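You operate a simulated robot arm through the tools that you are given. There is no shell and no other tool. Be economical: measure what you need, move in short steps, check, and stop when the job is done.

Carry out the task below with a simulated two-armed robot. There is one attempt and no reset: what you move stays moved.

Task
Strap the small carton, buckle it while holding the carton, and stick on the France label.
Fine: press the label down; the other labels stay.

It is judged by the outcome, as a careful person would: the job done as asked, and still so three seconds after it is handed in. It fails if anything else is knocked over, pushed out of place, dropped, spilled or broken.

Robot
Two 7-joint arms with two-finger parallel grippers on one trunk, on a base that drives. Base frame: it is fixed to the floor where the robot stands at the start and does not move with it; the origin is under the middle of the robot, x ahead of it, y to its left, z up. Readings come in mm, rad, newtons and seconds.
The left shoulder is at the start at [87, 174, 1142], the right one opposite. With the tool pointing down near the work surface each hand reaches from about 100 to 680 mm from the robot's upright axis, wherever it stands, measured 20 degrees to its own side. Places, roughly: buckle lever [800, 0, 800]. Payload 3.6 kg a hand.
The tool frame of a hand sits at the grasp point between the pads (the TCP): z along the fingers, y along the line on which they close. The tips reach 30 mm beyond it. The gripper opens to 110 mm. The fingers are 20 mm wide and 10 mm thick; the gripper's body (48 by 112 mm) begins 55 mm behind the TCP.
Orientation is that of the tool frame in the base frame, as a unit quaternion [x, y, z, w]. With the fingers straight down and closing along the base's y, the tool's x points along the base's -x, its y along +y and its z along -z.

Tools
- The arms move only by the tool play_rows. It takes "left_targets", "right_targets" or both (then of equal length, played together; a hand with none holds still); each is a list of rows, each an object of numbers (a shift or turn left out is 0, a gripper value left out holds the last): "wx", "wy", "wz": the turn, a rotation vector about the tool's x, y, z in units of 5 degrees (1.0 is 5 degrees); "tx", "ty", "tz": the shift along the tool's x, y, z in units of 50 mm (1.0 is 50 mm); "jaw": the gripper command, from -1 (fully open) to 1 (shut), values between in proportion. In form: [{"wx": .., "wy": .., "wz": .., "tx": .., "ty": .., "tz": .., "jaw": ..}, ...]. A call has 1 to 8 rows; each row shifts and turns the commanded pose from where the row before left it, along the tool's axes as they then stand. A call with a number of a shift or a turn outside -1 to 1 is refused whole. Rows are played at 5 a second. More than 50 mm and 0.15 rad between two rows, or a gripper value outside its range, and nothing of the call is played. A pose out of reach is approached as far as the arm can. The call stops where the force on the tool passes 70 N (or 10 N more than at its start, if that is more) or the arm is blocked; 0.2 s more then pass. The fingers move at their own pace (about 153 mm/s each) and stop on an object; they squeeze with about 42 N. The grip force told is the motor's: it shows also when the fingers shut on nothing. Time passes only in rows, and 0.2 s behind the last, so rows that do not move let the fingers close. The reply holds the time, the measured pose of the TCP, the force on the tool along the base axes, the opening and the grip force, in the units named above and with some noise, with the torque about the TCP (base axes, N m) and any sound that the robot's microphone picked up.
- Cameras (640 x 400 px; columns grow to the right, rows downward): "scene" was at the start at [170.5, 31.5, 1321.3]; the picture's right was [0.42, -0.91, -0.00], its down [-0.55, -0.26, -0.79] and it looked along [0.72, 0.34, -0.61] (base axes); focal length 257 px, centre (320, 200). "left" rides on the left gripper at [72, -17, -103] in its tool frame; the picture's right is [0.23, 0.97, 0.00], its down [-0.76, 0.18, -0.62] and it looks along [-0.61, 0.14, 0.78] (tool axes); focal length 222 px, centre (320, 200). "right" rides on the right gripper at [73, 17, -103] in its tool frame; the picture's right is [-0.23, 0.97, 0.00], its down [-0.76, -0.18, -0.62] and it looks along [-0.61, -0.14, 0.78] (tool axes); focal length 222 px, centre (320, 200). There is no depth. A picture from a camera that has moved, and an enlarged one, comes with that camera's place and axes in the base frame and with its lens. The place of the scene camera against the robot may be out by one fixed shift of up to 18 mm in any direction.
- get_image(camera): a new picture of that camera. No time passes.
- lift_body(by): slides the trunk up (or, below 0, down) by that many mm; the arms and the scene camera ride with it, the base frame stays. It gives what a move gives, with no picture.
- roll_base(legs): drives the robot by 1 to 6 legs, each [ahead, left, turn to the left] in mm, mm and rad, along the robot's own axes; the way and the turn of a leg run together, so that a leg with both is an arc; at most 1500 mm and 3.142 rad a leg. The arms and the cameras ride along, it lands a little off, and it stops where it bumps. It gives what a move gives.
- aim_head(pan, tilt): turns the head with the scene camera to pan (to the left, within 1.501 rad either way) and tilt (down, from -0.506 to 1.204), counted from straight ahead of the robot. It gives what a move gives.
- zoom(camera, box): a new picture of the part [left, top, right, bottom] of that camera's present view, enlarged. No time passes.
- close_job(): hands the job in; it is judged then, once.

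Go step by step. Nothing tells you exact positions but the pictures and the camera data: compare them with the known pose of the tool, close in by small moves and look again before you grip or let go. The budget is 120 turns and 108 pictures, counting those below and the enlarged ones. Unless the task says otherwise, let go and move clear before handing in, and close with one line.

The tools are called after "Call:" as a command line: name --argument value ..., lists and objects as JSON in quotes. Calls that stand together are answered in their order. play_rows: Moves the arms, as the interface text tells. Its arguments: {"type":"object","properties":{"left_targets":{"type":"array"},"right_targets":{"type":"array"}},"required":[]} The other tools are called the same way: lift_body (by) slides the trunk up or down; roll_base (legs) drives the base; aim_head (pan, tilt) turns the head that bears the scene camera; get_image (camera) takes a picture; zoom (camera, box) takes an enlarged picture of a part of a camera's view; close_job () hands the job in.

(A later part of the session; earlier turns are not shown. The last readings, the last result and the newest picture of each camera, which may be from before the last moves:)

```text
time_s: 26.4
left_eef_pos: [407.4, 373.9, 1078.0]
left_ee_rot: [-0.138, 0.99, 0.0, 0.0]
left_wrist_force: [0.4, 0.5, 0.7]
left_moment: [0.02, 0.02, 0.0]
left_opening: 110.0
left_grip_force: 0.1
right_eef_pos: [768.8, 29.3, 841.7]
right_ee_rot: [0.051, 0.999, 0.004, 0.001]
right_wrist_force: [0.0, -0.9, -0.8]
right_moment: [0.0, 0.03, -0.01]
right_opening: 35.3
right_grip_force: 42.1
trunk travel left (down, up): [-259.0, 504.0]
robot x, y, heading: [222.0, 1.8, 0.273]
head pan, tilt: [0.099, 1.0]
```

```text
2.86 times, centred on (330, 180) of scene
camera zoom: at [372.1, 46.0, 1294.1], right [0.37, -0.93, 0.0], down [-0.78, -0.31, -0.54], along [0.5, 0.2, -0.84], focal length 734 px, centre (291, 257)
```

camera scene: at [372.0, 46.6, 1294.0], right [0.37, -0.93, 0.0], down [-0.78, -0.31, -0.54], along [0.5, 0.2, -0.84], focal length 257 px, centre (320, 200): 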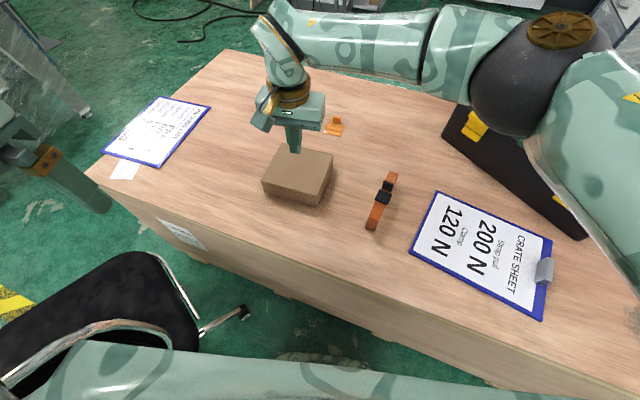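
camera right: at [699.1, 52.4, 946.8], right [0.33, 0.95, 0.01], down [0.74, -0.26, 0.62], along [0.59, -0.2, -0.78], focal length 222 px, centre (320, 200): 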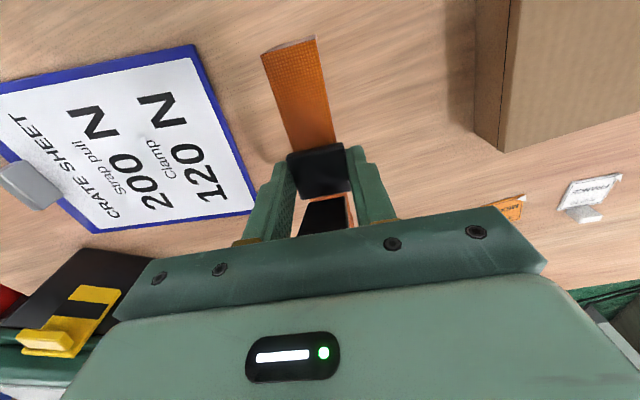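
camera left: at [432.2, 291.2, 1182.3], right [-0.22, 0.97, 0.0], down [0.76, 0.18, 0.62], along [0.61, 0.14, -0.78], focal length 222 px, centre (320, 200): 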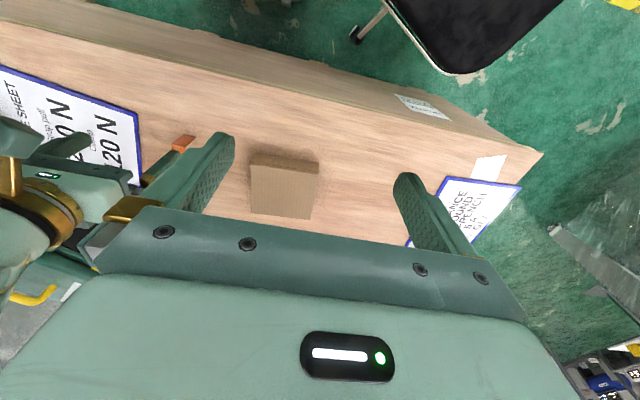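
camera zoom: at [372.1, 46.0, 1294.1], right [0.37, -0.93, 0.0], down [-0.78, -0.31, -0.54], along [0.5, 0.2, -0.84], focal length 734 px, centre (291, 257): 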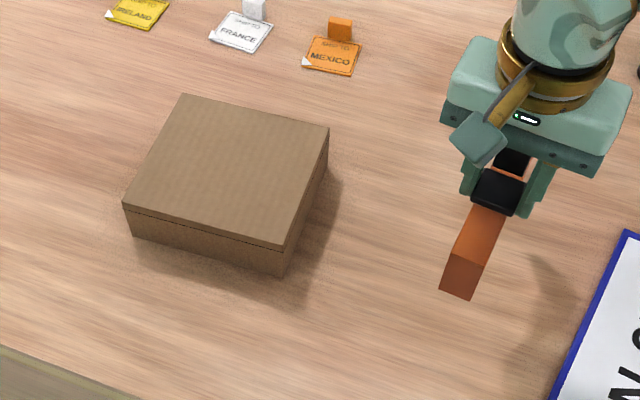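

The strap hangs level. I rotate it to the carton's yaw (≈ +3.7°) and carry it over the carton at safe height.

Call:
play_rows --right_targets '[{"wz": -0.96}, {"wz": -0.96}, {"ty": 0.82, "tx": -0.069}, {"ty": 0.82, "tx": -0.069}, {"ty": 0.82, "tx": -0.069}, {"ty": 0.82, "tx": -0.069}, {"ty": 0.82, "tx": -0.069}, {"ty": 0.82, "tx": -0.069}]'

Call:
get_image --camera "right"

Call:
zoom --camera "scene" --box '[220, 110, 380, 230]'

```text
time_s: 28.2
left_eef_pos: [407.7, 374.4, 1078.6]
left_ee_rot: [-0.136, 0.991, 0.0, 0.0]
left_wrist_force: [0.3, -1.0, -0.8]
left_moment: [-0.01, 0.02, -0.02]
left_opening: 110.1
left_grip_force: 0.0
right_eef_pos: [767.2, 229.6, 845.6]
right_ee_rot: [-0.033, 0.999, 0.005, 0.0]
right_wrist_force: [-0.4, 0.4, -1.3]
right_moment: [-0.03, 0.04, 0.0]
right_opening: 35.0
right_grip_force: 42.5
right hand out of reach, approached as far as the arm can: row 7, 8
trunk travel left (down, up): [-259.0, 504.0]
robot x, y, heading: [219.5, -1.0, 0.279]
head pan, tilt: [0.099, 1.0]
```

```text
70 pictures are left
camera right: at [693.9, 239.0, 949.1], right [0.16, 0.99, 0.01], down [0.77, -0.13, 0.62], along [0.61, -0.09, -0.78], focal length 222 px, centre (320, 200)
```

right: 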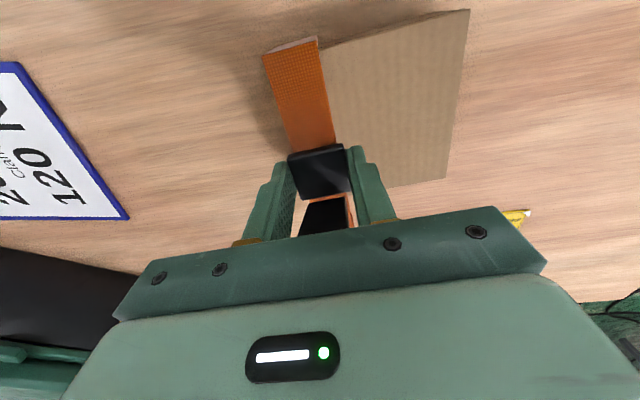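

```text
3.33 times, centred on (300, 170) of scene
camera zoom: at [372.6, 45.6, 1294.0], right [0.37, -0.93, 0.0], down [-0.78, -0.31, -0.54], along [0.5, 0.2, -0.84], focal length 856 px, centre (387, 300)
```

zoom: 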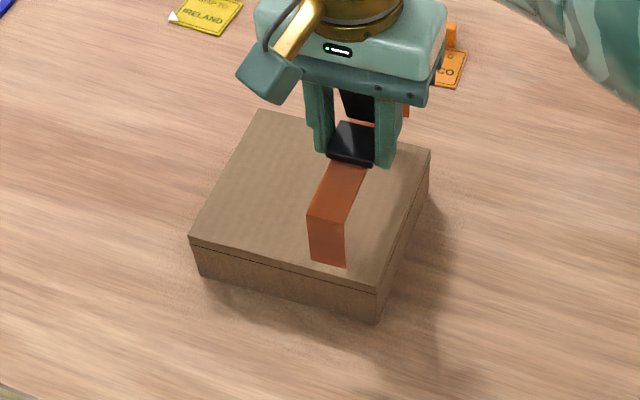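

The right arm is at its cross-body limit at y 230. With the strap held high, I drive the base a little to the left (about 60 mm in y) to bring the hand over the carton.

Call:
roll_base --legs '[[21, 56, 0]]'

Call:
get_image --camera "right"

Call:
get_image --camera "scene"

```text
time_s: 29.1
left_eef_pos: [411.2, 405.8, 1077.5]
left_ee_rot: [-0.138, 0.99, -0.001, 0.0]
left_wrist_force: [0.1, 0.1, 0.5]
left_moment: [-0.04, 0.01, -0.02]
left_opening: 110.1
left_grip_force: 0.1
right_eef_pos: [771.0, 261.0, 844.1]
right_ee_rot: [-0.033, 0.999, 0.002, 0.001]
right_wrist_force: [-0.3, 0.4, -0.7]
right_moment: [-0.03, 0.0, 0.01]
right_opening: 35.1
right_grip_force: 42.1
trunk travel left (down, up): [-259.0, 504.0]
robot x, y, heading: [225.5, 29.7, 0.275]
head pan, tilt: [0.099, 1.0]
stopped in leg 1: the robot was blocked; the commanded pose is now the measured one
```

```text
68 pictures are left
camera right: at [697.4, 270.8, 948.0], right [0.16, 0.99, 0.01], down [0.77, -0.13, 0.62], along [0.62, -0.1, -0.78], focal length 222 px, centre (320, 200)
```

right: 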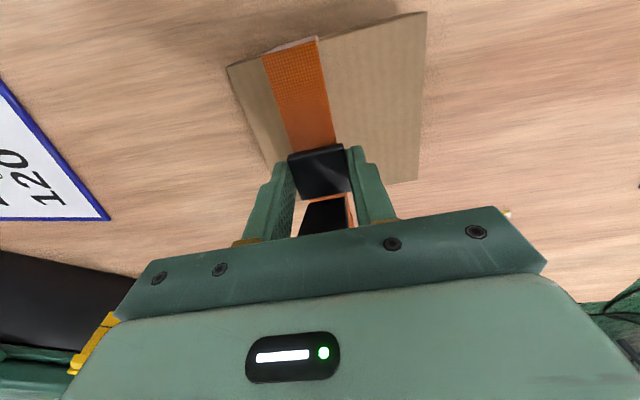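

```text
67 pictures are left
camera scene: at [375.9, 78.2, 1293.7], right [0.37, -0.93, 0.0], down [-0.78, -0.31, -0.54], along [0.5, 0.2, -0.84], focal length 257 px, centre (320, 200)
```

scene: 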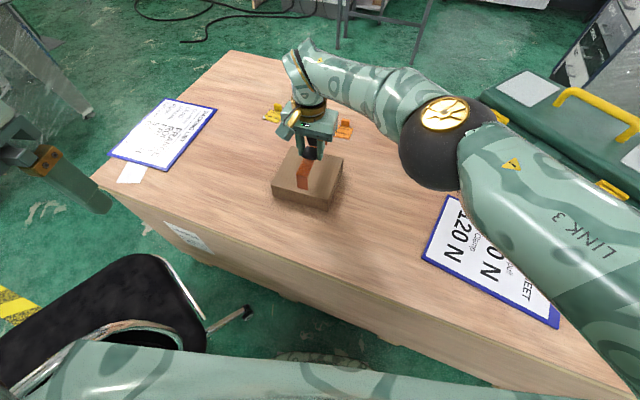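

The base stopped against something (likely the chair) after 30 mm; nothing visibly shifted. The strap is now nearly over the carton's middle; I try the remaining 15 mm with the arm.

Call:
play_rows --right_targets '[{"ty": 0.15, "tz": 0.1, "tx": -0.035}, {"ty": 0.15, "tz": 0.1, "tx": -0.035}]'

```text
time_s: 29.7
left_eef_pos: [409.7, 403.7, 1079.5]
left_ee_rot: [-0.137, 0.991, 0.0, -0.001]
left_wrist_force: [-0.2, -0.3, 0.2]
left_moment: [0.02, 0.01, -0.01]
left_opening: 109.9
left_grip_force: 0.0
right_eef_pos: [769.3, 259.8, 844.8]
right_ee_rot: [-0.033, 0.999, 0.005, 0.001]
right_wrist_force: [1.0, 0.1, -0.8]
right_moment: [0.02, -0.05, -0.02]
right_opening: 35.1
right_grip_force: 42.0
right hand out of reach, approached as far as the arm can: row 1, 2
trunk travel left (down, up): [-259.0, 504.0]
robot x, y, heading: [222.3, 26.9, 0.277]
head pan, tilt: [0.099, 1.0]
```

I turn the base a bit more left while easing away from the chair, which takes the target further from the cross-body limit.

Call:
roll_base --legs '[[10, -6, 0.15]]'

```text
time_s: 30.7
left_eef_pos: [362.1, 425.7, 1078.1]
left_ee_rot: [-0.213, 0.977, 0.0, 0.001]
left_wrist_force: [-0.9, 0.5, 0.7]
left_moment: [0.0, -0.02, -0.02]
left_opening: 109.8
left_grip_force: 0.1
right_eef_pos: [740.4, 338.5, 843.7]
right_ee_rot: [-0.109, 0.994, 0.004, 0.001]
right_wrist_force: [-0.1, 0.1, -0.2]
right_moment: [0.01, 0.03, -0.04]
right_opening: 34.9
right_grip_force: 41.9
trunk travel left (down, up): [-259.0, 504.0]
robot x, y, heading: [231.3, 27.1, 0.422]
head pan, tilt: [0.099, 1.0]
```

Call:
play_rows --right_targets '[{"wz": 0.88}, {"wz": 0.88}, {"ty": -0.65, "tx": -0.29}, {"ty": -0.64, "tx": -0.29}, {}]'

Call:
get_image --camera "right"

Call:
zoom --camera "scene" --box '[240, 110, 440, 250]'

```text
time_s: 31.9
left_eef_pos: [362.5, 426.7, 1078.6]
left_ee_rot: [-0.213, 0.977, 0.0, 0.0]
left_wrist_force: [-0.1, -0.2, 0.0]
left_moment: [0.0, 0.02, -0.02]
left_opening: 110.0
left_grip_force: 0.1
right_eef_pos: [772.7, 273.9, 845.2]
right_ee_rot: [-0.032, 0.999, 0.004, 0.0]
right_wrist_force: [0.2, 0.4, -0.6]
right_moment: [0.0, 0.01, 0.01]
right_opening: 35.1
right_grip_force: 41.6
trunk travel left (down, up): [-259.0, 504.0]
robot x, y, heading: [234.0, 27.3, 0.427]
head pan, tilt: [0.099, 1.0]
```

```text
66 pictures are left
camera right: at [701.0, 285.0, 948.1], right [0.16, 0.99, 0.01], down [0.77, -0.13, 0.62], along [0.61, -0.1, -0.78], focal length 222 px, centre (320, 200)
```

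right: 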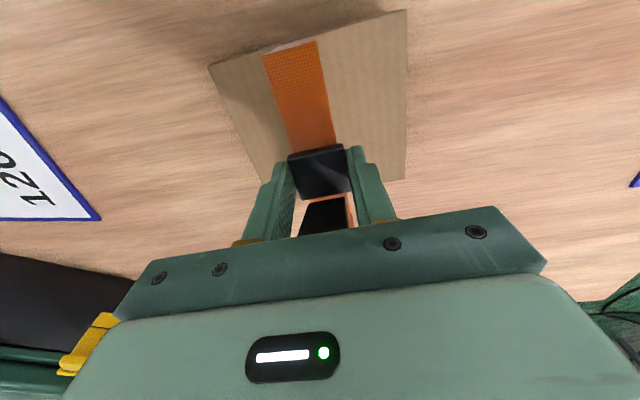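

```text
2.86 times, centred on (340, 180) of scene
camera zoom: at [376.8, 97.8, 1294.0], right [0.5, -0.86, 0.0], down [-0.73, -0.43, -0.54], along [0.47, 0.27, -0.84], focal length 734 px, centre (263, 257)
```

zoom: 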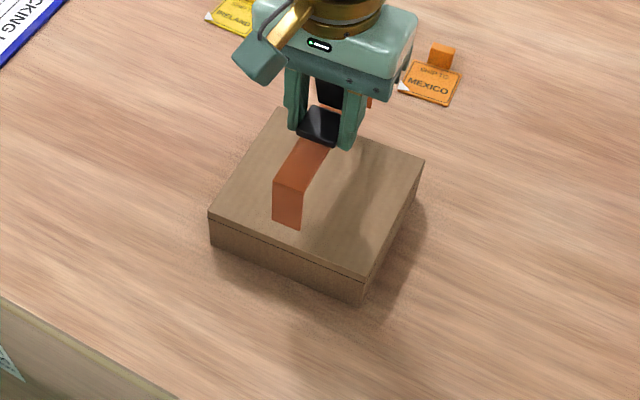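

Strap front x ≈ 706 versus carton front ≈ 709–710: nearly aligned. I shift 1 mm forward and lower until the legs are just above the carton top, then look.

Call:
play_rows --right_targets '[{"tz": 0.3, "tx": -0.02, "ty": 0.03}, {"tz": 0.34}, {}]'

Call:
zoom --camera "right" --box '[180, 0, 440, 200]'

Call:
zoom --camera "scene" --box '[290, 130, 400, 220]'

```text
time_s: 32.7
left_eef_pos: [362.8, 426.2, 1079.8]
left_ee_rot: [-0.213, 0.977, 0.0, 0.001]
left_wrist_force: [0.2, 0.1, 1.2]
left_moment: [0.01, 0.03, -0.02]
left_opening: 109.9
left_grip_force: 0.0
right_eef_pos: [774.9, 277.8, 815.9]
right_ee_rot: [-0.031, 0.999, 0.005, 0.003]
right_wrist_force: [6.9, 0.2, 24.0]
right_moment: [-0.16, 1.16, 0.05]
right_opening: 34.9
right_grip_force: 42.3
trunk travel left (down, up): [-259.0, 504.0]
robot x, y, heading: [233.6, 28.5, 0.428]
head pan, tilt: [0.099, 1.0]
```

```text
2.00 times, centred on (310, 100) of right
camera zoom: at [701.2, 287.0, 919.5], right [0.17, 0.99, 0.01], down [0.77, -0.14, 0.63], along [0.62, -0.09, -0.78], focal length 444 px, centre (340, 400)
```

zoom: 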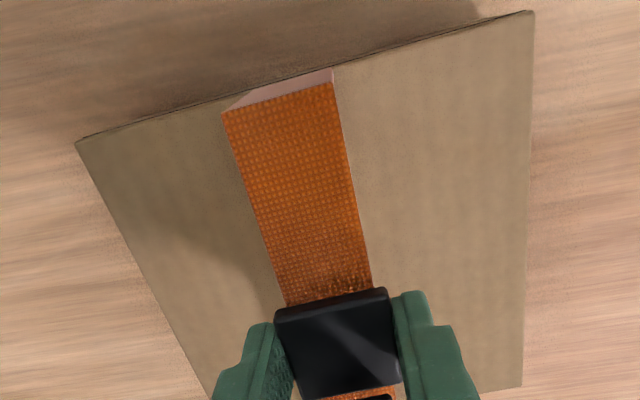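

```text
4.44 times, centred on (345, 175) of scene
camera zoom: at [375.7, 96.5, 1294.6], right [0.5, -0.86, 0.0], down [-0.73, -0.42, -0.54], along [0.47, 0.27, -0.84], focal length 1141 px, centre (209, 311)
```

zoom: 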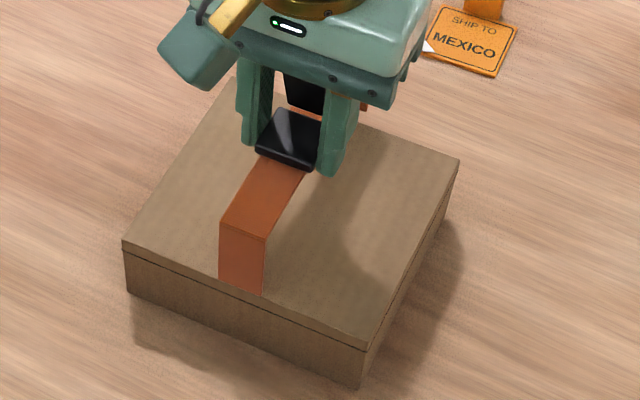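

The front leg touched the carton's top edge (force 24 N about 71 mm ahead of the grip towards the front): the strap sits some 6 mm too far from the robot. I raise, shift 6 mm towards the robot and check for tilt.

Call:
play_rows --right_targets '[{"tz": -0.3}, {"tx": 0.11, "ty": -0.03}, {}]'

Call:
zoom --camera "right" --box '[180, 0, 440, 200]'

Call:
zoom --camera "scene" --box '[290, 130, 400, 220]'

```text
time_s: 33.5
left_eef_pos: [362.1, 425.4, 1078.1]
left_ee_rot: [-0.212, 0.977, 0.0, 0.0]
left_wrist_force: [-0.4, -0.1, 0.4]
left_moment: [0.01, 0.04, 0.02]
left_opening: 110.1
left_grip_force: 0.0
right_eef_pos: [767.4, 275.0, 826.0]
right_ee_rot: [-0.032, 0.999, 0.003, -0.001]
right_wrist_force: [1.6, 0.3, 0.0]
right_moment: [-0.04, 0.07, -0.02]
right_opening: 34.9
right_grip_force: 42.3
trunk travel left (down, up): [-259.0, 504.0]
robot x, y, heading: [234.6, 25.4, 0.432]
head pan, tilt: [0.099, 1.0]
```

```text
2.00 times, centred on (310, 100) of right
camera zoom: at [695.7, 285.4, 931.0], right [0.16, 0.99, 0.01], down [0.77, -0.13, 0.62], along [0.61, -0.1, -0.78], focal length 444 px, centre (340, 400)
```

zoom: 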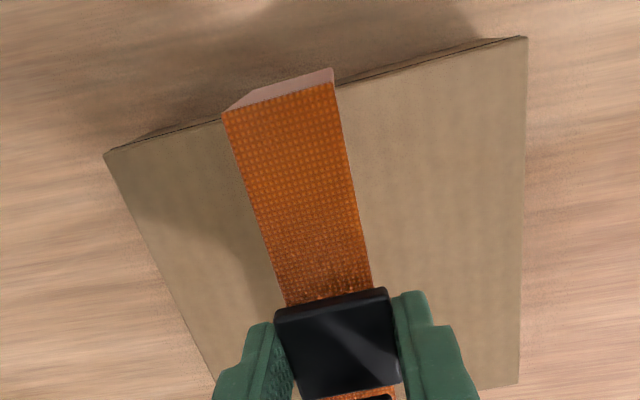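

```text
4.44 times, centred on (345, 175) of scene
camera zoom: at [376.8, 97.6, 1293.9], right [0.5, -0.86, 0.0], down [-0.73, -0.42, -0.54], along [0.47, 0.27, -0.84], focal length 1141 px, centre (209, 311)
```

zoom: 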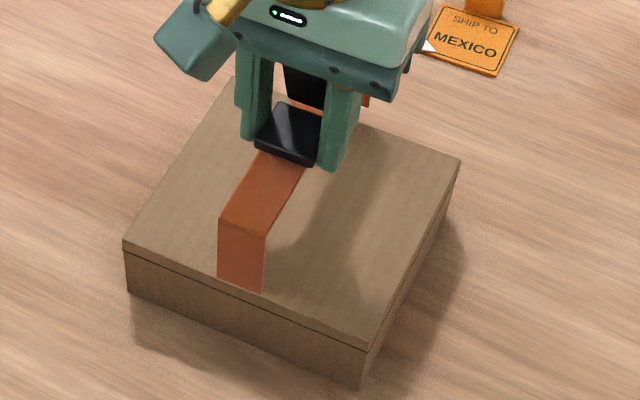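

Now the front leg lies just outside the carton's front edge. I lower in small steps and watch the force.

Call:
play_rows --right_targets '[{"tz": 0.12}, {"tz": 0.12}, {"tz": 0.1}, {"tz": 0.1}]'

Call:
zoom --camera "right" --box '[180, 0, 440, 200]'

```text
time_s: 34.5
left_eef_pos: [363.1, 427.3, 1078.1]
left_ee_rot: [-0.213, 0.977, 0.0, -0.001]
left_wrist_force: [0.3, 0.0, 0.0]
left_moment: [-0.04, 0.0, 0.0]
left_opening: 110.1
left_grip_force: 0.0
right_eef_pos: [769.3, 275.1, 805.8]
right_ee_rot: [-0.033, 0.999, 0.005, 0.0]
right_wrist_force: [0.2, 0.3, -1.3]
right_moment: [0.0, 0.02, 0.0]
right_opening: 35.4
right_grip_force: 42.4
trunk travel left (down, up): [-259.0, 504.0]
robot x, y, heading: [234.0, 28.2, 0.427]
head pan, tilt: [0.099, 1.0]
```

```text
2.00 times, centred on (310, 100) of right
camera zoom: at [696.7, 285.4, 909.3], right [0.16, 0.99, 0.01], down [0.77, -0.13, 0.62], along [0.61, -0.1, -0.78], focal length 444 px, centre (340, 400)
```

zoom: 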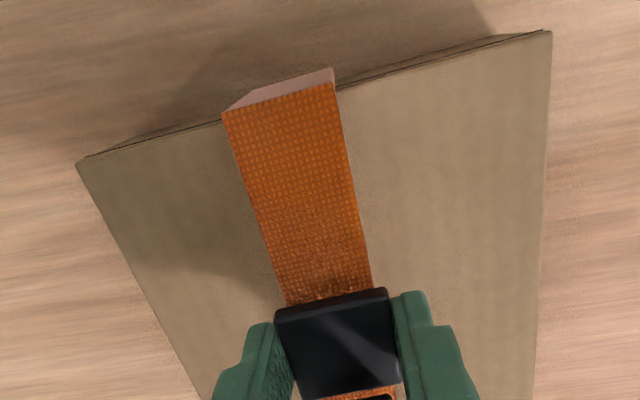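

No contact, the legs are passing. I continue down.

Call:
play_rows --right_targets '[{"tz": 0.12}, {"tz": 0.12}, {"tz": 0.12}, {"tz": 0.12}, {"tz": 0.08}]'

Call:
zoom --camera "right" --box '[180, 0, 440, 200]'

Call:
zoom --camera "scene" --box '[290, 130, 400, 220]'

```text
time_s: 35.7
left_eef_pos: [361.8, 424.7, 1078.8]
left_ee_rot: [-0.213, 0.977, 0.0, 0.0]
left_wrist_force: [0.7, 0.3, -0.2]
left_moment: [0.0, -0.01, 0.0]
left_opening: 109.9
left_grip_force: 0.0
right_eef_pos: [767.5, 276.5, 777.2]
right_ee_rot: [-0.032, 0.999, 0.005, 0.0]
right_wrist_force: [-0.7, 0.2, -0.4]
right_moment: [-0.03, 0.01, -0.01]
right_opening: 35.0
right_grip_force: 42.1
trunk travel left (down, up): [-259.0, 504.0]
robot x, y, heading: [237.2, 27.6, 0.424]
head pan, tilt: [0.099, 1.0]
```

```text
2.00 times, centred on (310, 100) of right
camera zoom: at [695.3, 286.5, 881.5], right [0.16, 0.99, 0.01], down [0.77, -0.13, 0.62], along [0.61, -0.1, -0.78], focal length 444 px, centre (340, 400)
```

zoom: 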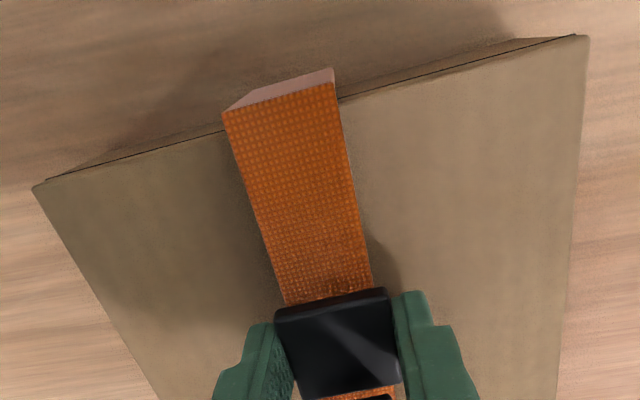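

```text
4.44 times, centred on (345, 175) of scene
camera zoom: at [376.9, 97.6, 1294.0], right [0.5, -0.86, 0.0], down [-0.73, -0.42, -0.54], along [0.47, 0.27, -0.84], focal length 1141 px, centre (209, 311)
```

zoom: 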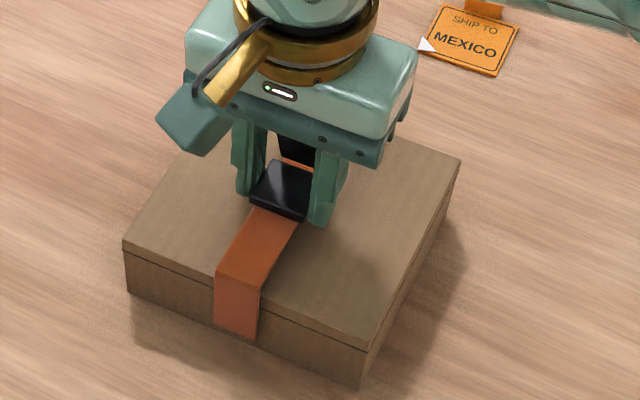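

The strap fits over the carton. I keep lowering gently until it rests.

Call:
play_rows --right_targets '[{"tz": 0.08}, {"tz": 0.06}, {"tz": 0.06}, {"tz": 0.05}]'

```text
time_s: 36.7
left_eef_pos: [360.8, 424.9, 1079.7]
left_ee_rot: [-0.214, 0.977, 0.0, 0.001]
left_wrist_force: [0.0, 0.4, -0.3]
left_moment: [-0.04, -0.07, 0.01]
left_opening: 110.1
left_grip_force: 0.1
right_eef_pos: [768.0, 274.6, 768.6]
right_ee_rot: [-0.031, 0.999, 0.005, 0.001]
right_wrist_force: [-0.5, -3.5, 20.3]
right_moment: [-0.58, 0.12, 0.09]
right_opening: 34.8
right_grip_force: 41.7
trunk travel left (down, up): [-259.0, 504.0]
robot x, y, heading: [231.4, 26.5, 0.424]
head pan, tilt: [0.099, 1.0]
```

The fingertip now rests on the carton's top (z ≈ 738) and the strap is about 2 mm above it. I ease up a millimetre, release, and raise straight up.

Call:
play_rows --right_targets '[{"tz": -0.03}, {"jaw": 0.2}, {}, {"tz": -0.2}, {"tz": -0.8}, {"tz": -0.9}, {"tz": -0.9}]'

Call:
get_image --camera "right"

Call:
zoom --camera "scene" --box '[290, 130, 400, 220]'

```text
time_s: 38.3
left_eef_pos: [362.5, 426.5, 1078.8]
left_ee_rot: [-0.213, 0.977, 0.0, 0.0]
left_wrist_force: [0.2, 0.3, 0.2]
left_moment: [-0.01, 0.03, -0.02]
left_opening: 110.2
left_grip_force: 0.0
right_eef_pos: [767.0, 273.4, 908.0]
right_ee_rot: [-0.032, 0.999, 0.003, 0.0]
right_wrist_force: [-0.4, 0.5, 0.0]
right_moment: [0.0, -0.01, 0.02]
right_opening: 44.3
right_grip_force: 0.0
trunk travel left (down, up): [-259.0, 504.0]
robot x, y, heading: [231.8, 29.2, 0.424]
head pan, tilt: [0.099, 1.0]
```

```text
57 pictures are left
camera right: at [694.2, 283.8, 1011.8], right [0.16, 0.99, 0.01], down [0.77, -0.13, 0.62], along [0.61, -0.1, -0.78], focal length 222 px, centre (320, 200)
```

right: 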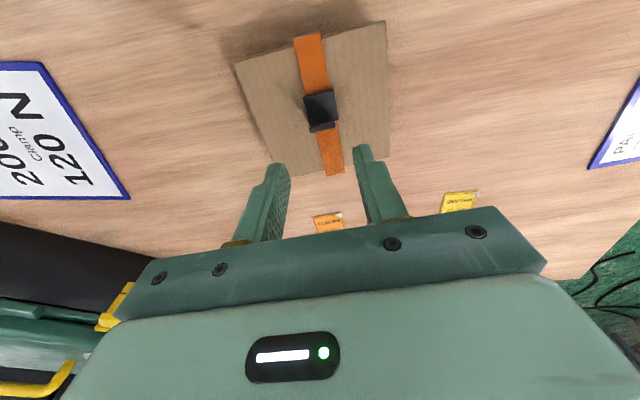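

```text
4.44 times, centred on (345, 175) of scene
camera zoom: at [376.1, 97.3, 1294.1], right [0.5, -0.86, 0.0], down [-0.73, -0.42, -0.54], along [0.47, 0.27, -0.84], focal length 1141 px, centre (209, 311)
```

zoom: 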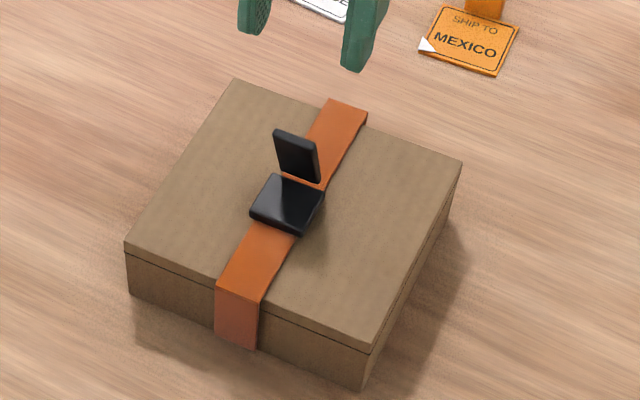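

The strap is seated over the carton, rear leg behind it too. Next I bring the left hand, closed and later tilted, to hold the carton down at its front-left top, clear of the right hand.

Call:
play_rows --left_targets '[{"wz": 0.98, "jaw": 1}, {"wz": 0.98}, {"wz": 0.98}, {"wz": 0.98}, {"wz": 0.98}, {"tx": -1}, {"tx": -1}, {"tx": -1}]'

Call:
play_rows --left_targets '[{"tx": -0.9, "wx": 1, "tz": 0.3}, {"tx": -0.9, "wx": 1, "tz": 0.3}, {"tx": -0.9, "wx": 1, "tz": 0.3}, {"tx": -0.8, "wx": 1, "tz": 0.5}, {"tx": -0.7, "wx": 1, "tz": 0.6}]'

```text
time_s: 40.1
left_eef_pos: [514.5, 431.1, 1078.2]
left_ee_rot: [0.0, 1.0, 0.001, 0.0]
left_wrist_force: [0.6, -0.8, -0.8]
left_moment: [-0.01, 0.01, 0.03]
left_opening: 0.0
left_grip_force: 37.7
right_eef_pos: [769.0, 272.5, 906.3]
right_ee_rot: [-0.032, 0.999, 0.005, -0.001]
right_wrist_force: [-0.1, -0.6, 0.6]
right_moment: [0.03, 0.02, -0.01]
right_opening: 43.9
right_grip_force: 0.1
trunk travel left (down, up): [-259.0, 504.0]
robot x, y, heading: [234.3, 27.4, 0.427]
head pan, tilt: [0.099, 1.0]
```

```text
time_s: 41.3
left_eef_pos: [728.5, 406.9, 983.2]
left_ee_rot: [-0.001, 0.976, -0.216, 0.0]
left_wrist_force: [0.5, 0.6, 0.2]
left_moment: [-0.04, 0.01, -0.02]
left_opening: 0.1
left_grip_force: 37.7
right_eef_pos: [768.8, 273.4, 906.4]
right_ee_rot: [-0.032, 0.999, 0.004, 0.0]
right_wrist_force: [0.9, 0.5, -0.1]
right_moment: [0.01, 0.0, -0.01]
right_opening: 43.9
right_grip_force: 0.1
trunk travel left (down, up): [-259.0, 504.0]
robot x, y, heading: [232.7, 25.0, 0.428]
head pan, tilt: [0.099, 1.0]
```

Call:
play_rows --left_targets '[{"tz": 0.84, "ty": 0.134}, {"tz": 0.84, "ty": 0.134}, {"tz": 0.84, "ty": 0.134}, {"tz": 0.84, "ty": 0.134}, {"tz": 0.84, "ty": 0.134}]'

Call:
get_image --camera "scene"

Call:
get_image --camera "left"

```text
time_s: 42.5
left_eef_pos: [720.6, 351.1, 776.6]
left_ee_rot: [-0.001, 0.976, -0.216, 0.0]
left_wrist_force: [-0.6, 0.6, -0.2]
left_moment: [0.01, -0.03, -0.03]
left_opening: 0.1
left_grip_force: 37.8
right_eef_pos: [768.5, 272.6, 905.5]
right_ee_rot: [-0.032, 0.999, 0.004, -0.001]
right_wrist_force: [0.1, -0.9, -0.2]
right_moment: [0.01, -0.05, 0.0]
right_opening: 43.6
right_grip_force: 0.2
trunk travel left (down, up): [-259.0, 504.0]
robot x, y, heading: [233.4, 27.7, 0.43]
head pan, tilt: [0.099, 1.0]
```

```text
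55 pictures are left
camera scene: at [377.5, 97.4, 1293.9], right [0.5, -0.86, 0.0], down [-0.73, -0.42, -0.54], along [0.47, 0.27, -0.84], focal length 257 px, centre (320, 200)
```

scene: 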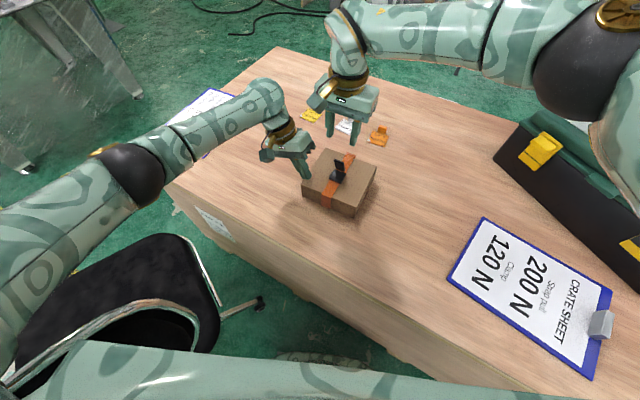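

```text
54 pictures are left
camera left: at [648.4, 378.6, 878.5], right [-0.23, 0.88, -0.41], down [0.76, 0.43, 0.49], along [0.61, -0.2, -0.77], focal length 222 px, centre (320, 200)
```

left: 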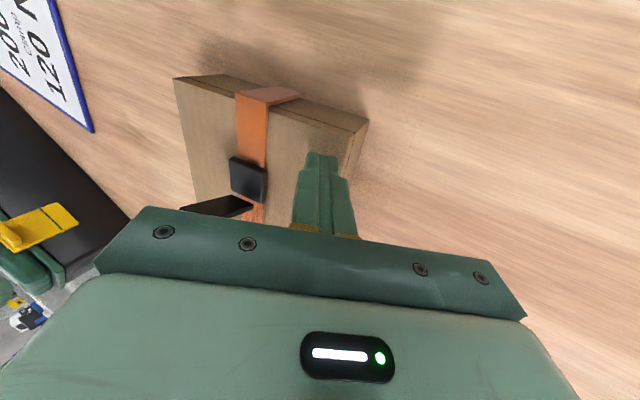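

The left fingertips hang just above the carton's front-left top. I lower them straight down onto it with light pressure.

Call:
play_rows --left_targets '[{"tz": 0.1, "ty": 0.046}, {"tz": 0.08, "ty": 0.036}, {"tz": 0.05, "ty": 0.023}]'

```text
time_s: 43.3
left_eef_pos: [722.7, 349.1, 768.4]
left_ee_rot: [-0.001, 0.976, -0.216, 0.004]
left_wrist_force: [-1.7, 7.2, 23.7]
left_moment: [0.09, 0.11, 0.0]
left_opening: 0.0
left_grip_force: 37.4
right_eef_pos: [766.2, 273.9, 909.5]
right_ee_rot: [-0.033, 0.999, 0.004, 0.0]
right_wrist_force: [-0.1, -0.2, -0.3]
right_moment: [-0.02, 0.0, 0.01]
right_opening: 44.1
right_grip_force: 0.0
trunk travel left (down, up): [-259.0, 504.0]
robot x, y, heading: [234.0, 27.8, 0.425]
head pan, tilt: [0.099, 1.0]
```

The left hand holds the carton with ≈ 24 N. Now I look closely at the lever from the right hand before pressing.

Call:
zoom --camera "right" --box '[260, 40, 400, 200]'

Call:
zoom --camera "left" --box '[160, 60, 340, 230]'

```text
2.50 times, centred on (330, 120) of right
camera zoom: at [693.3, 283.8, 1012.8], right [0.16, 0.99, 0.01], down [0.77, -0.13, 0.62], along [0.62, -0.09, -0.78], focal length 555 px, centre (295, 400)
```

zoom: 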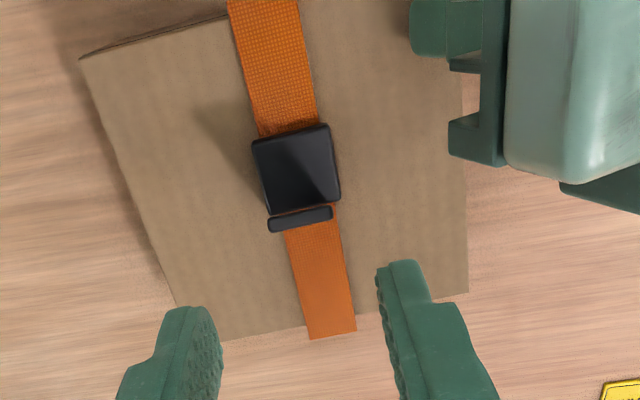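

```text
2.35 times, centred on (250, 145) of left
camera zoom: at [648.5, 377.4, 869.5], right [-0.23, 0.88, -0.41], down [0.76, 0.43, 0.49], along [0.61, -0.2, -0.76], focal length 523 px, centre (485, 329)
```

zoom: 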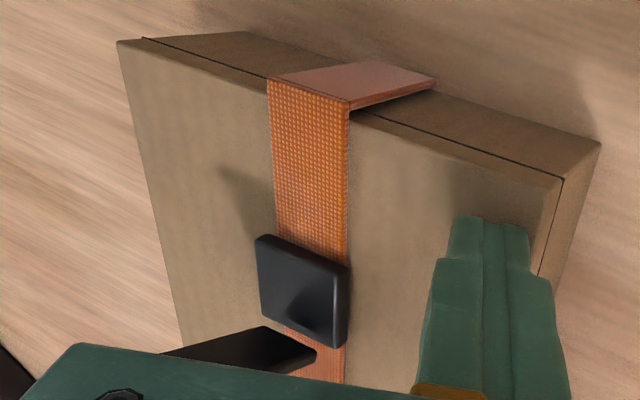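

The line of sight shows the lever leans towards the robot (top ≈ [773, 276, 804], hinge ≈ [795, 276, 745]), so it folds down forward over the block. I close the right fingers, tilt 15° to stay clear of the left hand and go behind the lever top.

Call:
play_rows --right_targets '[{"wx": -1, "jaw": 1}, {"wx": -1}, {"wx": -1}, {"tx": -0.223, "ty": -0.272, "tz": 0.3}, {"tx": -0.223, "ty": -0.272, "tz": 0.5}, {"tz": 0.38}]'

Call:
get_image --camera "right"

Call:
zoom --camera "left" --box '[100, 60, 360, 230]'

Call:
zoom --camera "scene" --box '[250, 90, 410, 220]'

```text
time_s: 44.7
left_eef_pos: [723.0, 347.5, 768.9]
left_ee_rot: [0.0, 0.976, -0.216, 0.004]
left_wrist_force: [2.4, 8.3, 38.4]
left_moment: [0.11, -0.04, 0.01]
left_opening: 0.0
left_grip_force: 37.4
right_eef_pos: [791.0, 263.5, 845.1]
right_ee_rot: [-0.032, 0.99, 0.135, -0.002]
right_wrist_force: [-0.1, -0.5, 0.5]
right_moment: [0.01, 0.0, -0.02]
right_opening: 0.1
right_grip_force: 37.5
trunk travel left (down, up): [-259.0, 504.0]
robot x, y, heading: [232.6, 25.1, 0.431]
head pan, tilt: [0.099, 1.0]
```

```text
51 pictures are left
camera right: at [719.7, 247.5, 949.5], right [0.17, 0.95, 0.26], down [0.78, -0.29, 0.56], along [0.6, 0.11, -0.79], focal length 222 px, centre (320, 200)
```

right: 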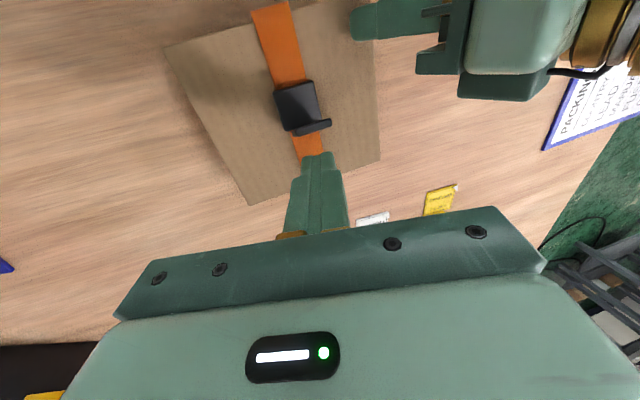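

```text
2.35 times, centred on (230, 145) of left
camera zoom: at [648.4, 376.5, 869.4], right [-0.23, 0.88, -0.41], down [0.76, 0.43, 0.49], along [0.61, -0.2, -0.77], focal length 523 px, centre (532, 329)
```

zoom: 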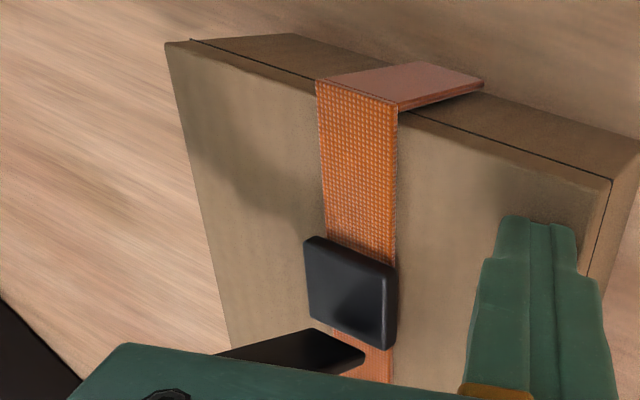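

```text
3.08 times, centred on (330, 155) of scene
camera zoom: at [374.3, 96.3, 1294.5], right [0.5, -0.86, 0.0], down [-0.73, -0.42, -0.54], along [0.47, 0.27, -0.84], focal length 790 px, centre (289, 338)
```

zoom: 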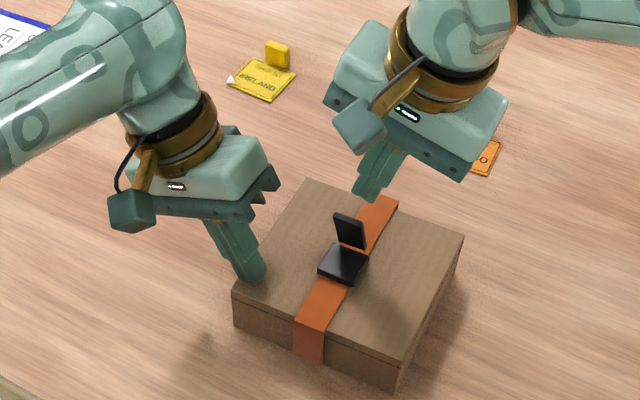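

The right fingertips are right behind and above the lever top. I sweep them down and towards the robot along the lever's arc.

Call:
play_rows --right_targets '[{"ty": -0.083, "tz": 0.309}, {"tx": 0.22, "ty": -0.033, "tz": 0.178}, {"tx": 0.24, "ty": -0.037, "tz": 0.197}, {"tx": 0.2, "ty": -0.039, "tz": 0.197}]'

Call:
zoom --camera "scene" --box '[250, 90, 410, 220]'

Call:
zoom --camera "right" --box '[200, 20, 420, 200]'

```text
time_s: 45.7
left_eef_pos: [722.8, 347.8, 769.7]
left_ee_rot: [0.0, 0.977, -0.215, 0.003]
left_wrist_force: [2.2, 5.3, 38.2]
left_moment: [-0.03, 0.01, 0.03]
left_opening: 0.0
left_grip_force: 37.7
right_eef_pos: [758.1, 262.5, 797.4]
right_ee_rot: [-0.032, 0.99, 0.135, -0.003]
right_wrist_force: [-0.2, -0.4, 0.5]
right_moment: [0.01, 0.01, 0.0]
right_opening: 0.0
right_grip_force: 38.0
trunk travel left (down, up): [-259.0, 504.0]
robot x, y, heading: [237.4, 27.4, 0.425]
head pan, tilt: [0.099, 1.0]
```

```text
3.08 times, centred on (330, 155) of scene
camera zoom: at [374.2, 95.8, 1294.6], right [0.5, -0.86, 0.0], down [-0.73, -0.42, -0.54], along [0.47, 0.27, -0.84], focal length 790 px, centre (289, 338)
```

zoom: 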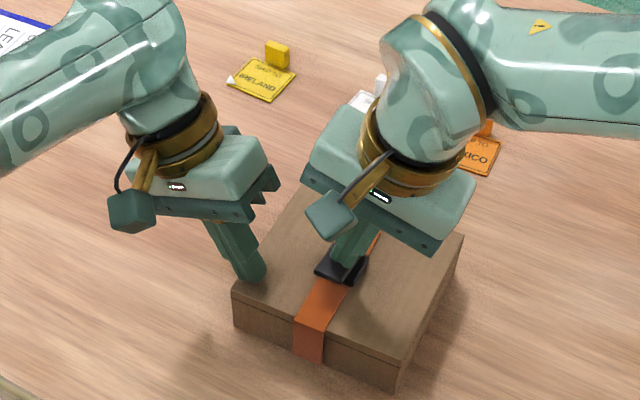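

```text
2.22 times, centred on (310, 110) of right
camera zoom: at [686.9, 246.1, 903.0], right [0.17, 0.95, 0.26], down [0.78, -0.29, 0.55], along [0.6, 0.11, -0.79], focal length 494 px, centre (342, 400)
```

zoom: 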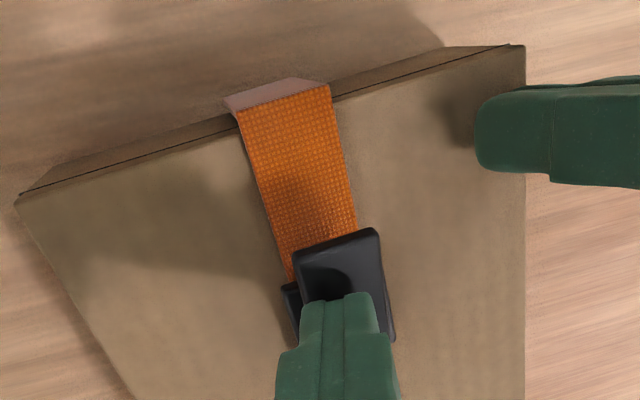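

The lever is folding forward under the fingertips with little force. I press further straight down in small steps.

Call:
play_rows --right_targets '[{"tx": 0.04, "ty": -0.026, "tz": 0.097}, {"tx": 0.04, "ty": -0.026, "tz": 0.097}, {"ty": -0.016, "tz": 0.058}]'

Call:
zoom --camera "right" --box '[200, 20, 420, 200]'

```text
time_s: 46.5
left_eef_pos: [723.1, 348.1, 769.2]
left_ee_rot: [-0.001, 0.976, -0.216, 0.003]
left_wrist_force: [6.1, 4.3, 32.2]
left_moment: [0.0, -0.17, 0.06]
left_opening: 0.1
left_grip_force: 37.0
right_eef_pos: [752.7, 264.7, 787.1]
right_ee_rot: [-0.032, 0.99, 0.136, -0.002]
right_wrist_force: [-1.4, -3.5, 11.6]
right_moment: [-0.12, -0.04, -0.02]
right_opening: 0.1
right_grip_force: 37.6
trunk travel left (down, up): [-259.0, 504.0]
robot x, y, heading: [233.6, 24.2, 0.429]
head pan, tilt: [0.099, 1.0]
```

```text
2.22 times, centred on (310, 110) of right
camera zoom: at [681.4, 246.5, 891.8], right [0.17, 0.95, 0.26], down [0.78, -0.29, 0.55], along [0.6, 0.11, -0.79], focal length 494 px, centre (342, 400)
```

zoom: 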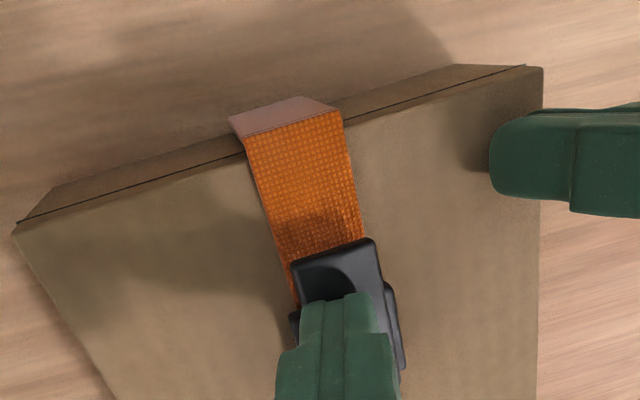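

Resistance begins (12 N). I keep pressing down.

Call:
play_rows --right_targets '[{"ty": -0.01, "tz": 0.04}, {"ty": -0.01, "tz": 0.04}, {"ty": -0.01, "tz": 0.04}, {}]'

Call:
zoom --camera "right" --box '[200, 20, 420, 200]'

```text
time_s: 47.5
left_eef_pos: [719.6, 347.1, 770.0]
left_ee_rot: [0.0, 0.977, -0.215, 0.003]
left_wrist_force: [11.2, 3.3, 16.1]
left_moment: [0.04, -0.29, 0.03]
left_opening: 0.1
left_grip_force: 37.5
right_eef_pos: [753.4, 263.9, 785.3]
right_ee_rot: [-0.032, 0.99, 0.139, 0.0]
right_wrist_force: [-3.9, -8.1, 55.0]
right_moment: [-0.25, -0.02, -0.04]
right_opening: 0.0
right_grip_force: 38.0
trunk travel left (down, up): [-259.0, 504.0]
robot x, y, heading: [233.8, 24.0, 0.43]
head pan, tilt: [0.099, 1.0]
```

```text
2.22 times, centred on (310, 110) of right
camera zoom: at [681.5, 247.1, 889.0], right [0.16, 0.95, 0.27], down [0.78, -0.29, 0.56], along [0.61, 0.12, -0.79], focal length 494 px, centre (342, 400)
```

zoom: 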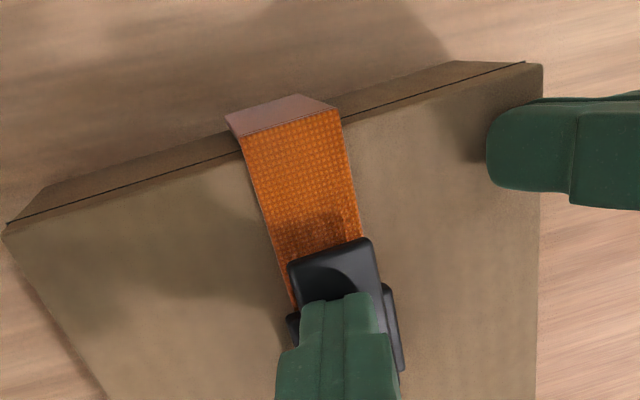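

Force is 55 N with the lever flat on the block. I give one last push, then lift off and see whether it stays shut.

Call:
play_rows --right_targets '[{"ty": -0.008, "tz": 0.03}, {}, {}]'

Call:
play_rows --right_targets '[{"ty": 0.03, "tz": -0.12}, {"ty": 0.2, "tz": -0.8}, {"tz": -0.8, "tx": -0.5}]'

Call:
zoom --camera "right" --box '[200, 20, 420, 200]'

Call:
zoom --camera "left" --box '[100, 60, 360, 230]'

```text
time_s: 48.3
left_eef_pos: [719.0, 346.1, 767.0]
left_ee_rot: [0.0, 0.977, -0.215, 0.003]
left_wrist_force: [6.1, 3.0, 17.0]
left_moment: [0.02, -0.15, 0.03]
left_opening: 0.0
left_grip_force: 37.7
right_eef_pos: [752.8, 266.1, 784.9]
right_ee_rot: [-0.033, 0.989, 0.141, 0.001]
right_wrist_force: [-1.1, -8.2, 60.5]
right_moment: [-0.16, -0.08, -0.05]
right_opening: 0.0
right_grip_force: 37.8
trunk travel left (down, up): [-259.0, 504.0]
robot x, y, heading: [229.4, 29.0, 0.431]
head pan, tilt: [0.099, 1.0]
```

```text
time_s: 49.1
left_eef_pos: [719.6, 346.9, 768.7]
left_ee_rot: [0.0, 0.976, -0.216, 0.003]
left_wrist_force: [-17.8, -5.1, 43.3]
left_moment: [-0.31, 0.59, -0.08]
left_opening: 0.0
left_grip_force: 37.5
right_eef_pos: [777.4, 254.6, 865.2]
right_ee_rot: [-0.033, 0.99, 0.135, -0.002]
right_wrist_force: [1.4, 0.7, 0.4]
right_moment: [-0.01, -0.03, 0.03]
right_opening: 0.0
right_grip_force: 37.6
trunk travel left (down, up): [-259.0, 504.0]
robot x, y, heading: [231.5, 25.9, 0.43]
head pan, tilt: [0.099, 1.0]
```

```text
2.22 times, centred on (310, 110) of right
camera zoom: at [705.5, 237.8, 969.6], right [0.16, 0.95, 0.26], down [0.78, -0.29, 0.56], along [0.6, 0.11, -0.79], focal length 494 px, centre (342, 400)
```

zoom: 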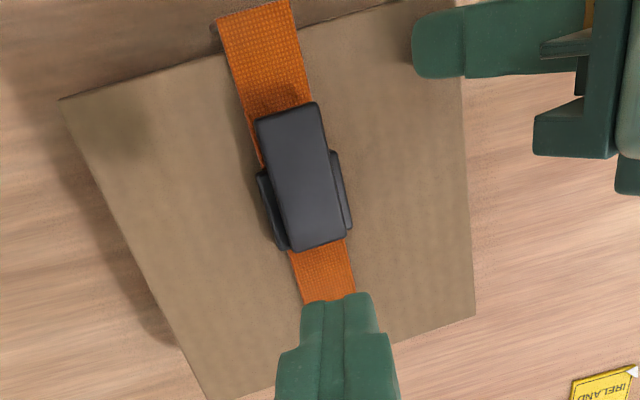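

```text
2.35 times, centred on (230, 145) of left
camera zoom: at [645.8, 375.1, 869.4], right [-0.23, 0.88, -0.41], down [0.76, 0.43, 0.49], along [0.61, -0.2, -0.77], focal length 523 px, centre (532, 329)
```

zoom: 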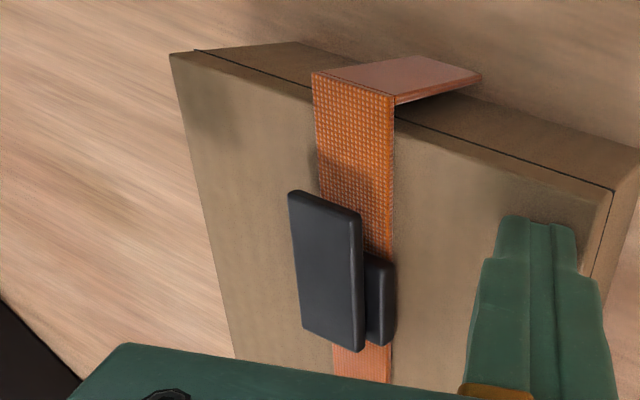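

The lever now lies flat over the block and stays. I verify from the side whether it is fully down by moving the right camera to a low side view.

Call:
play_rows --right_targets '[{"tx": 0.28, "ty": -0.68, "tz": -0.08}, {"tx": 0.28, "ty": -0.68, "tz": -0.08}, {"tx": 0.28, "ty": -0.68, "tz": -0.08}, {"wx": -1}, {"wx": -1}, {"wx": -1}, {"wx": -1}, {"wx": -1}]'

Call:
get_image --camera "right"

```text
time_s: 50.9
left_eef_pos: [721.4, 346.5, 768.7]
left_ee_rot: [0.001, 0.976, -0.216, 0.002]
left_wrist_force: [-8.2, -3.7, 39.9]
left_moment: [-0.28, 0.32, -0.01]
left_opening: 0.1
left_grip_force: 37.7
right_eef_pos: [742.0, 148.0, 849.1]
right_ee_rot: [-0.031, 0.937, 0.348, -0.01]
right_wrist_force: [0.5, -0.5, 0.7]
right_moment: [0.0, -0.01, 0.0]
right_opening: 0.0
right_grip_force: 38.0
trunk travel left (down, up): [-259.0, 504.0]
robot x, y, heading: [236.3, 30.5, 0.428]
head pan, tilt: [0.099, 1.0]
```

```text
42 pictures are left
camera right: at [674.1, 89.1, 939.2], right [0.18, 0.75, 0.64], down [0.79, -0.49, 0.36], along [0.58, 0.44, -0.68], focal length 222 px, centre (320, 200)
```

right: 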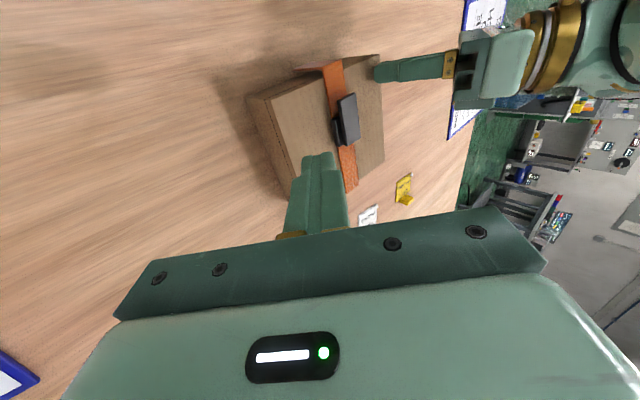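

Call:
zoom --camera "right" --box '[290, 50, 400, 200]'

```text
2.67 times, centred on (345, 125) of right
camera zoom: at [674.1, 89.1, 939.2], right [0.18, 0.75, 0.64], down [0.79, -0.49, 0.36], along [0.58, 0.44, -0.68], focal length 592 px, centre (253, 400)
```

zoom: 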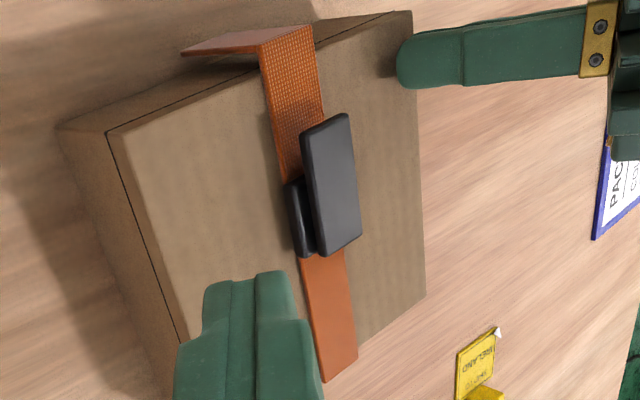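

The lever lies parallel on the block, so the buckle is shut and holds. I lift the left hand off and go for a better look at the France label.

Call:
play_rows --left_targets '[{"tz": -0.3}, {"tz": -0.9}, {"tz": -0.9}, {"wx": -1, "tz": -0.5}, {"wx": -1}, {"wx": -1}, {"wx": -1}, {"wx": -1}]' --right_targets '[{"tz": -0.3}, {"tz": -0.5}, {"wx": 1}, {"wx": 1}, {"wx": 1}, {"wx": 1}, {"wx": 1}, {"wx": 1}]'

Call:
get_image --camera "left"

Call:
get_image --camera "scene"

```text
time_s: 52.7
left_eef_pos: [723.6, 402.9, 881.7]
left_ee_rot: [-0.002, 1.0, 0.0, 0.0]
left_wrist_force: [0.6, 0.3, 0.4]
left_moment: [-0.02, -0.02, 0.0]
left_opening: 0.0
left_grip_force: 37.5
right_eef_pos: [747.2, 124.7, 877.5]
right_ee_rot: [-0.033, 0.995, 0.091, -0.003]
right_wrist_force: [0.5, 0.0, 0.2]
right_moment: [0.0, -0.01, 0.0]
right_opening: 0.0
right_grip_force: 37.9
trunk travel left (down, up): [-259.0, 504.0]
robot x, y, heading: [234.5, 26.3, 0.427]
head pan, tilt: [0.099, 1.0]
```

```text
40 pictures are left
camera left: at [649.8, 385.1, 986.3], right [-0.23, 0.97, 0.0], down [0.76, 0.18, 0.62], along [0.61, 0.14, -0.78], focal length 222 px, centre (320, 200)
```

left: 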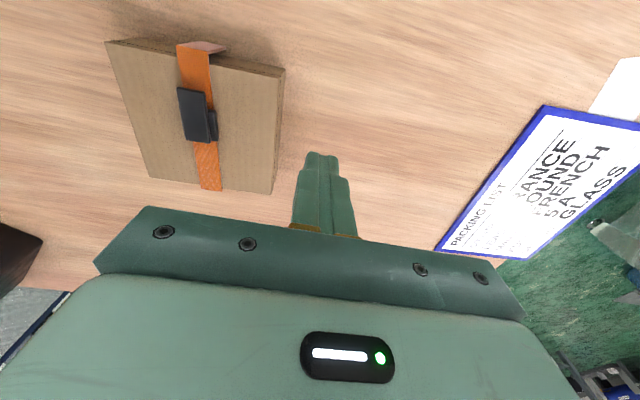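

```text
39 pictures are left
camera scene: at [377.0, 97.5, 1294.0], right [0.5, -0.86, 0.0], down [-0.73, -0.42, -0.54], along [0.47, 0.27, -0.84], focal length 257 px, centre (320, 200)
```

scene: 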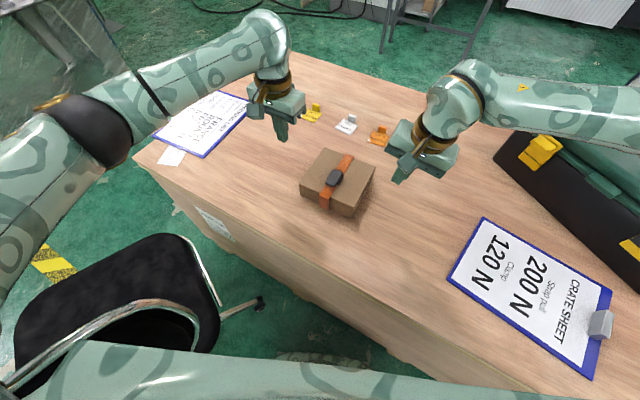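

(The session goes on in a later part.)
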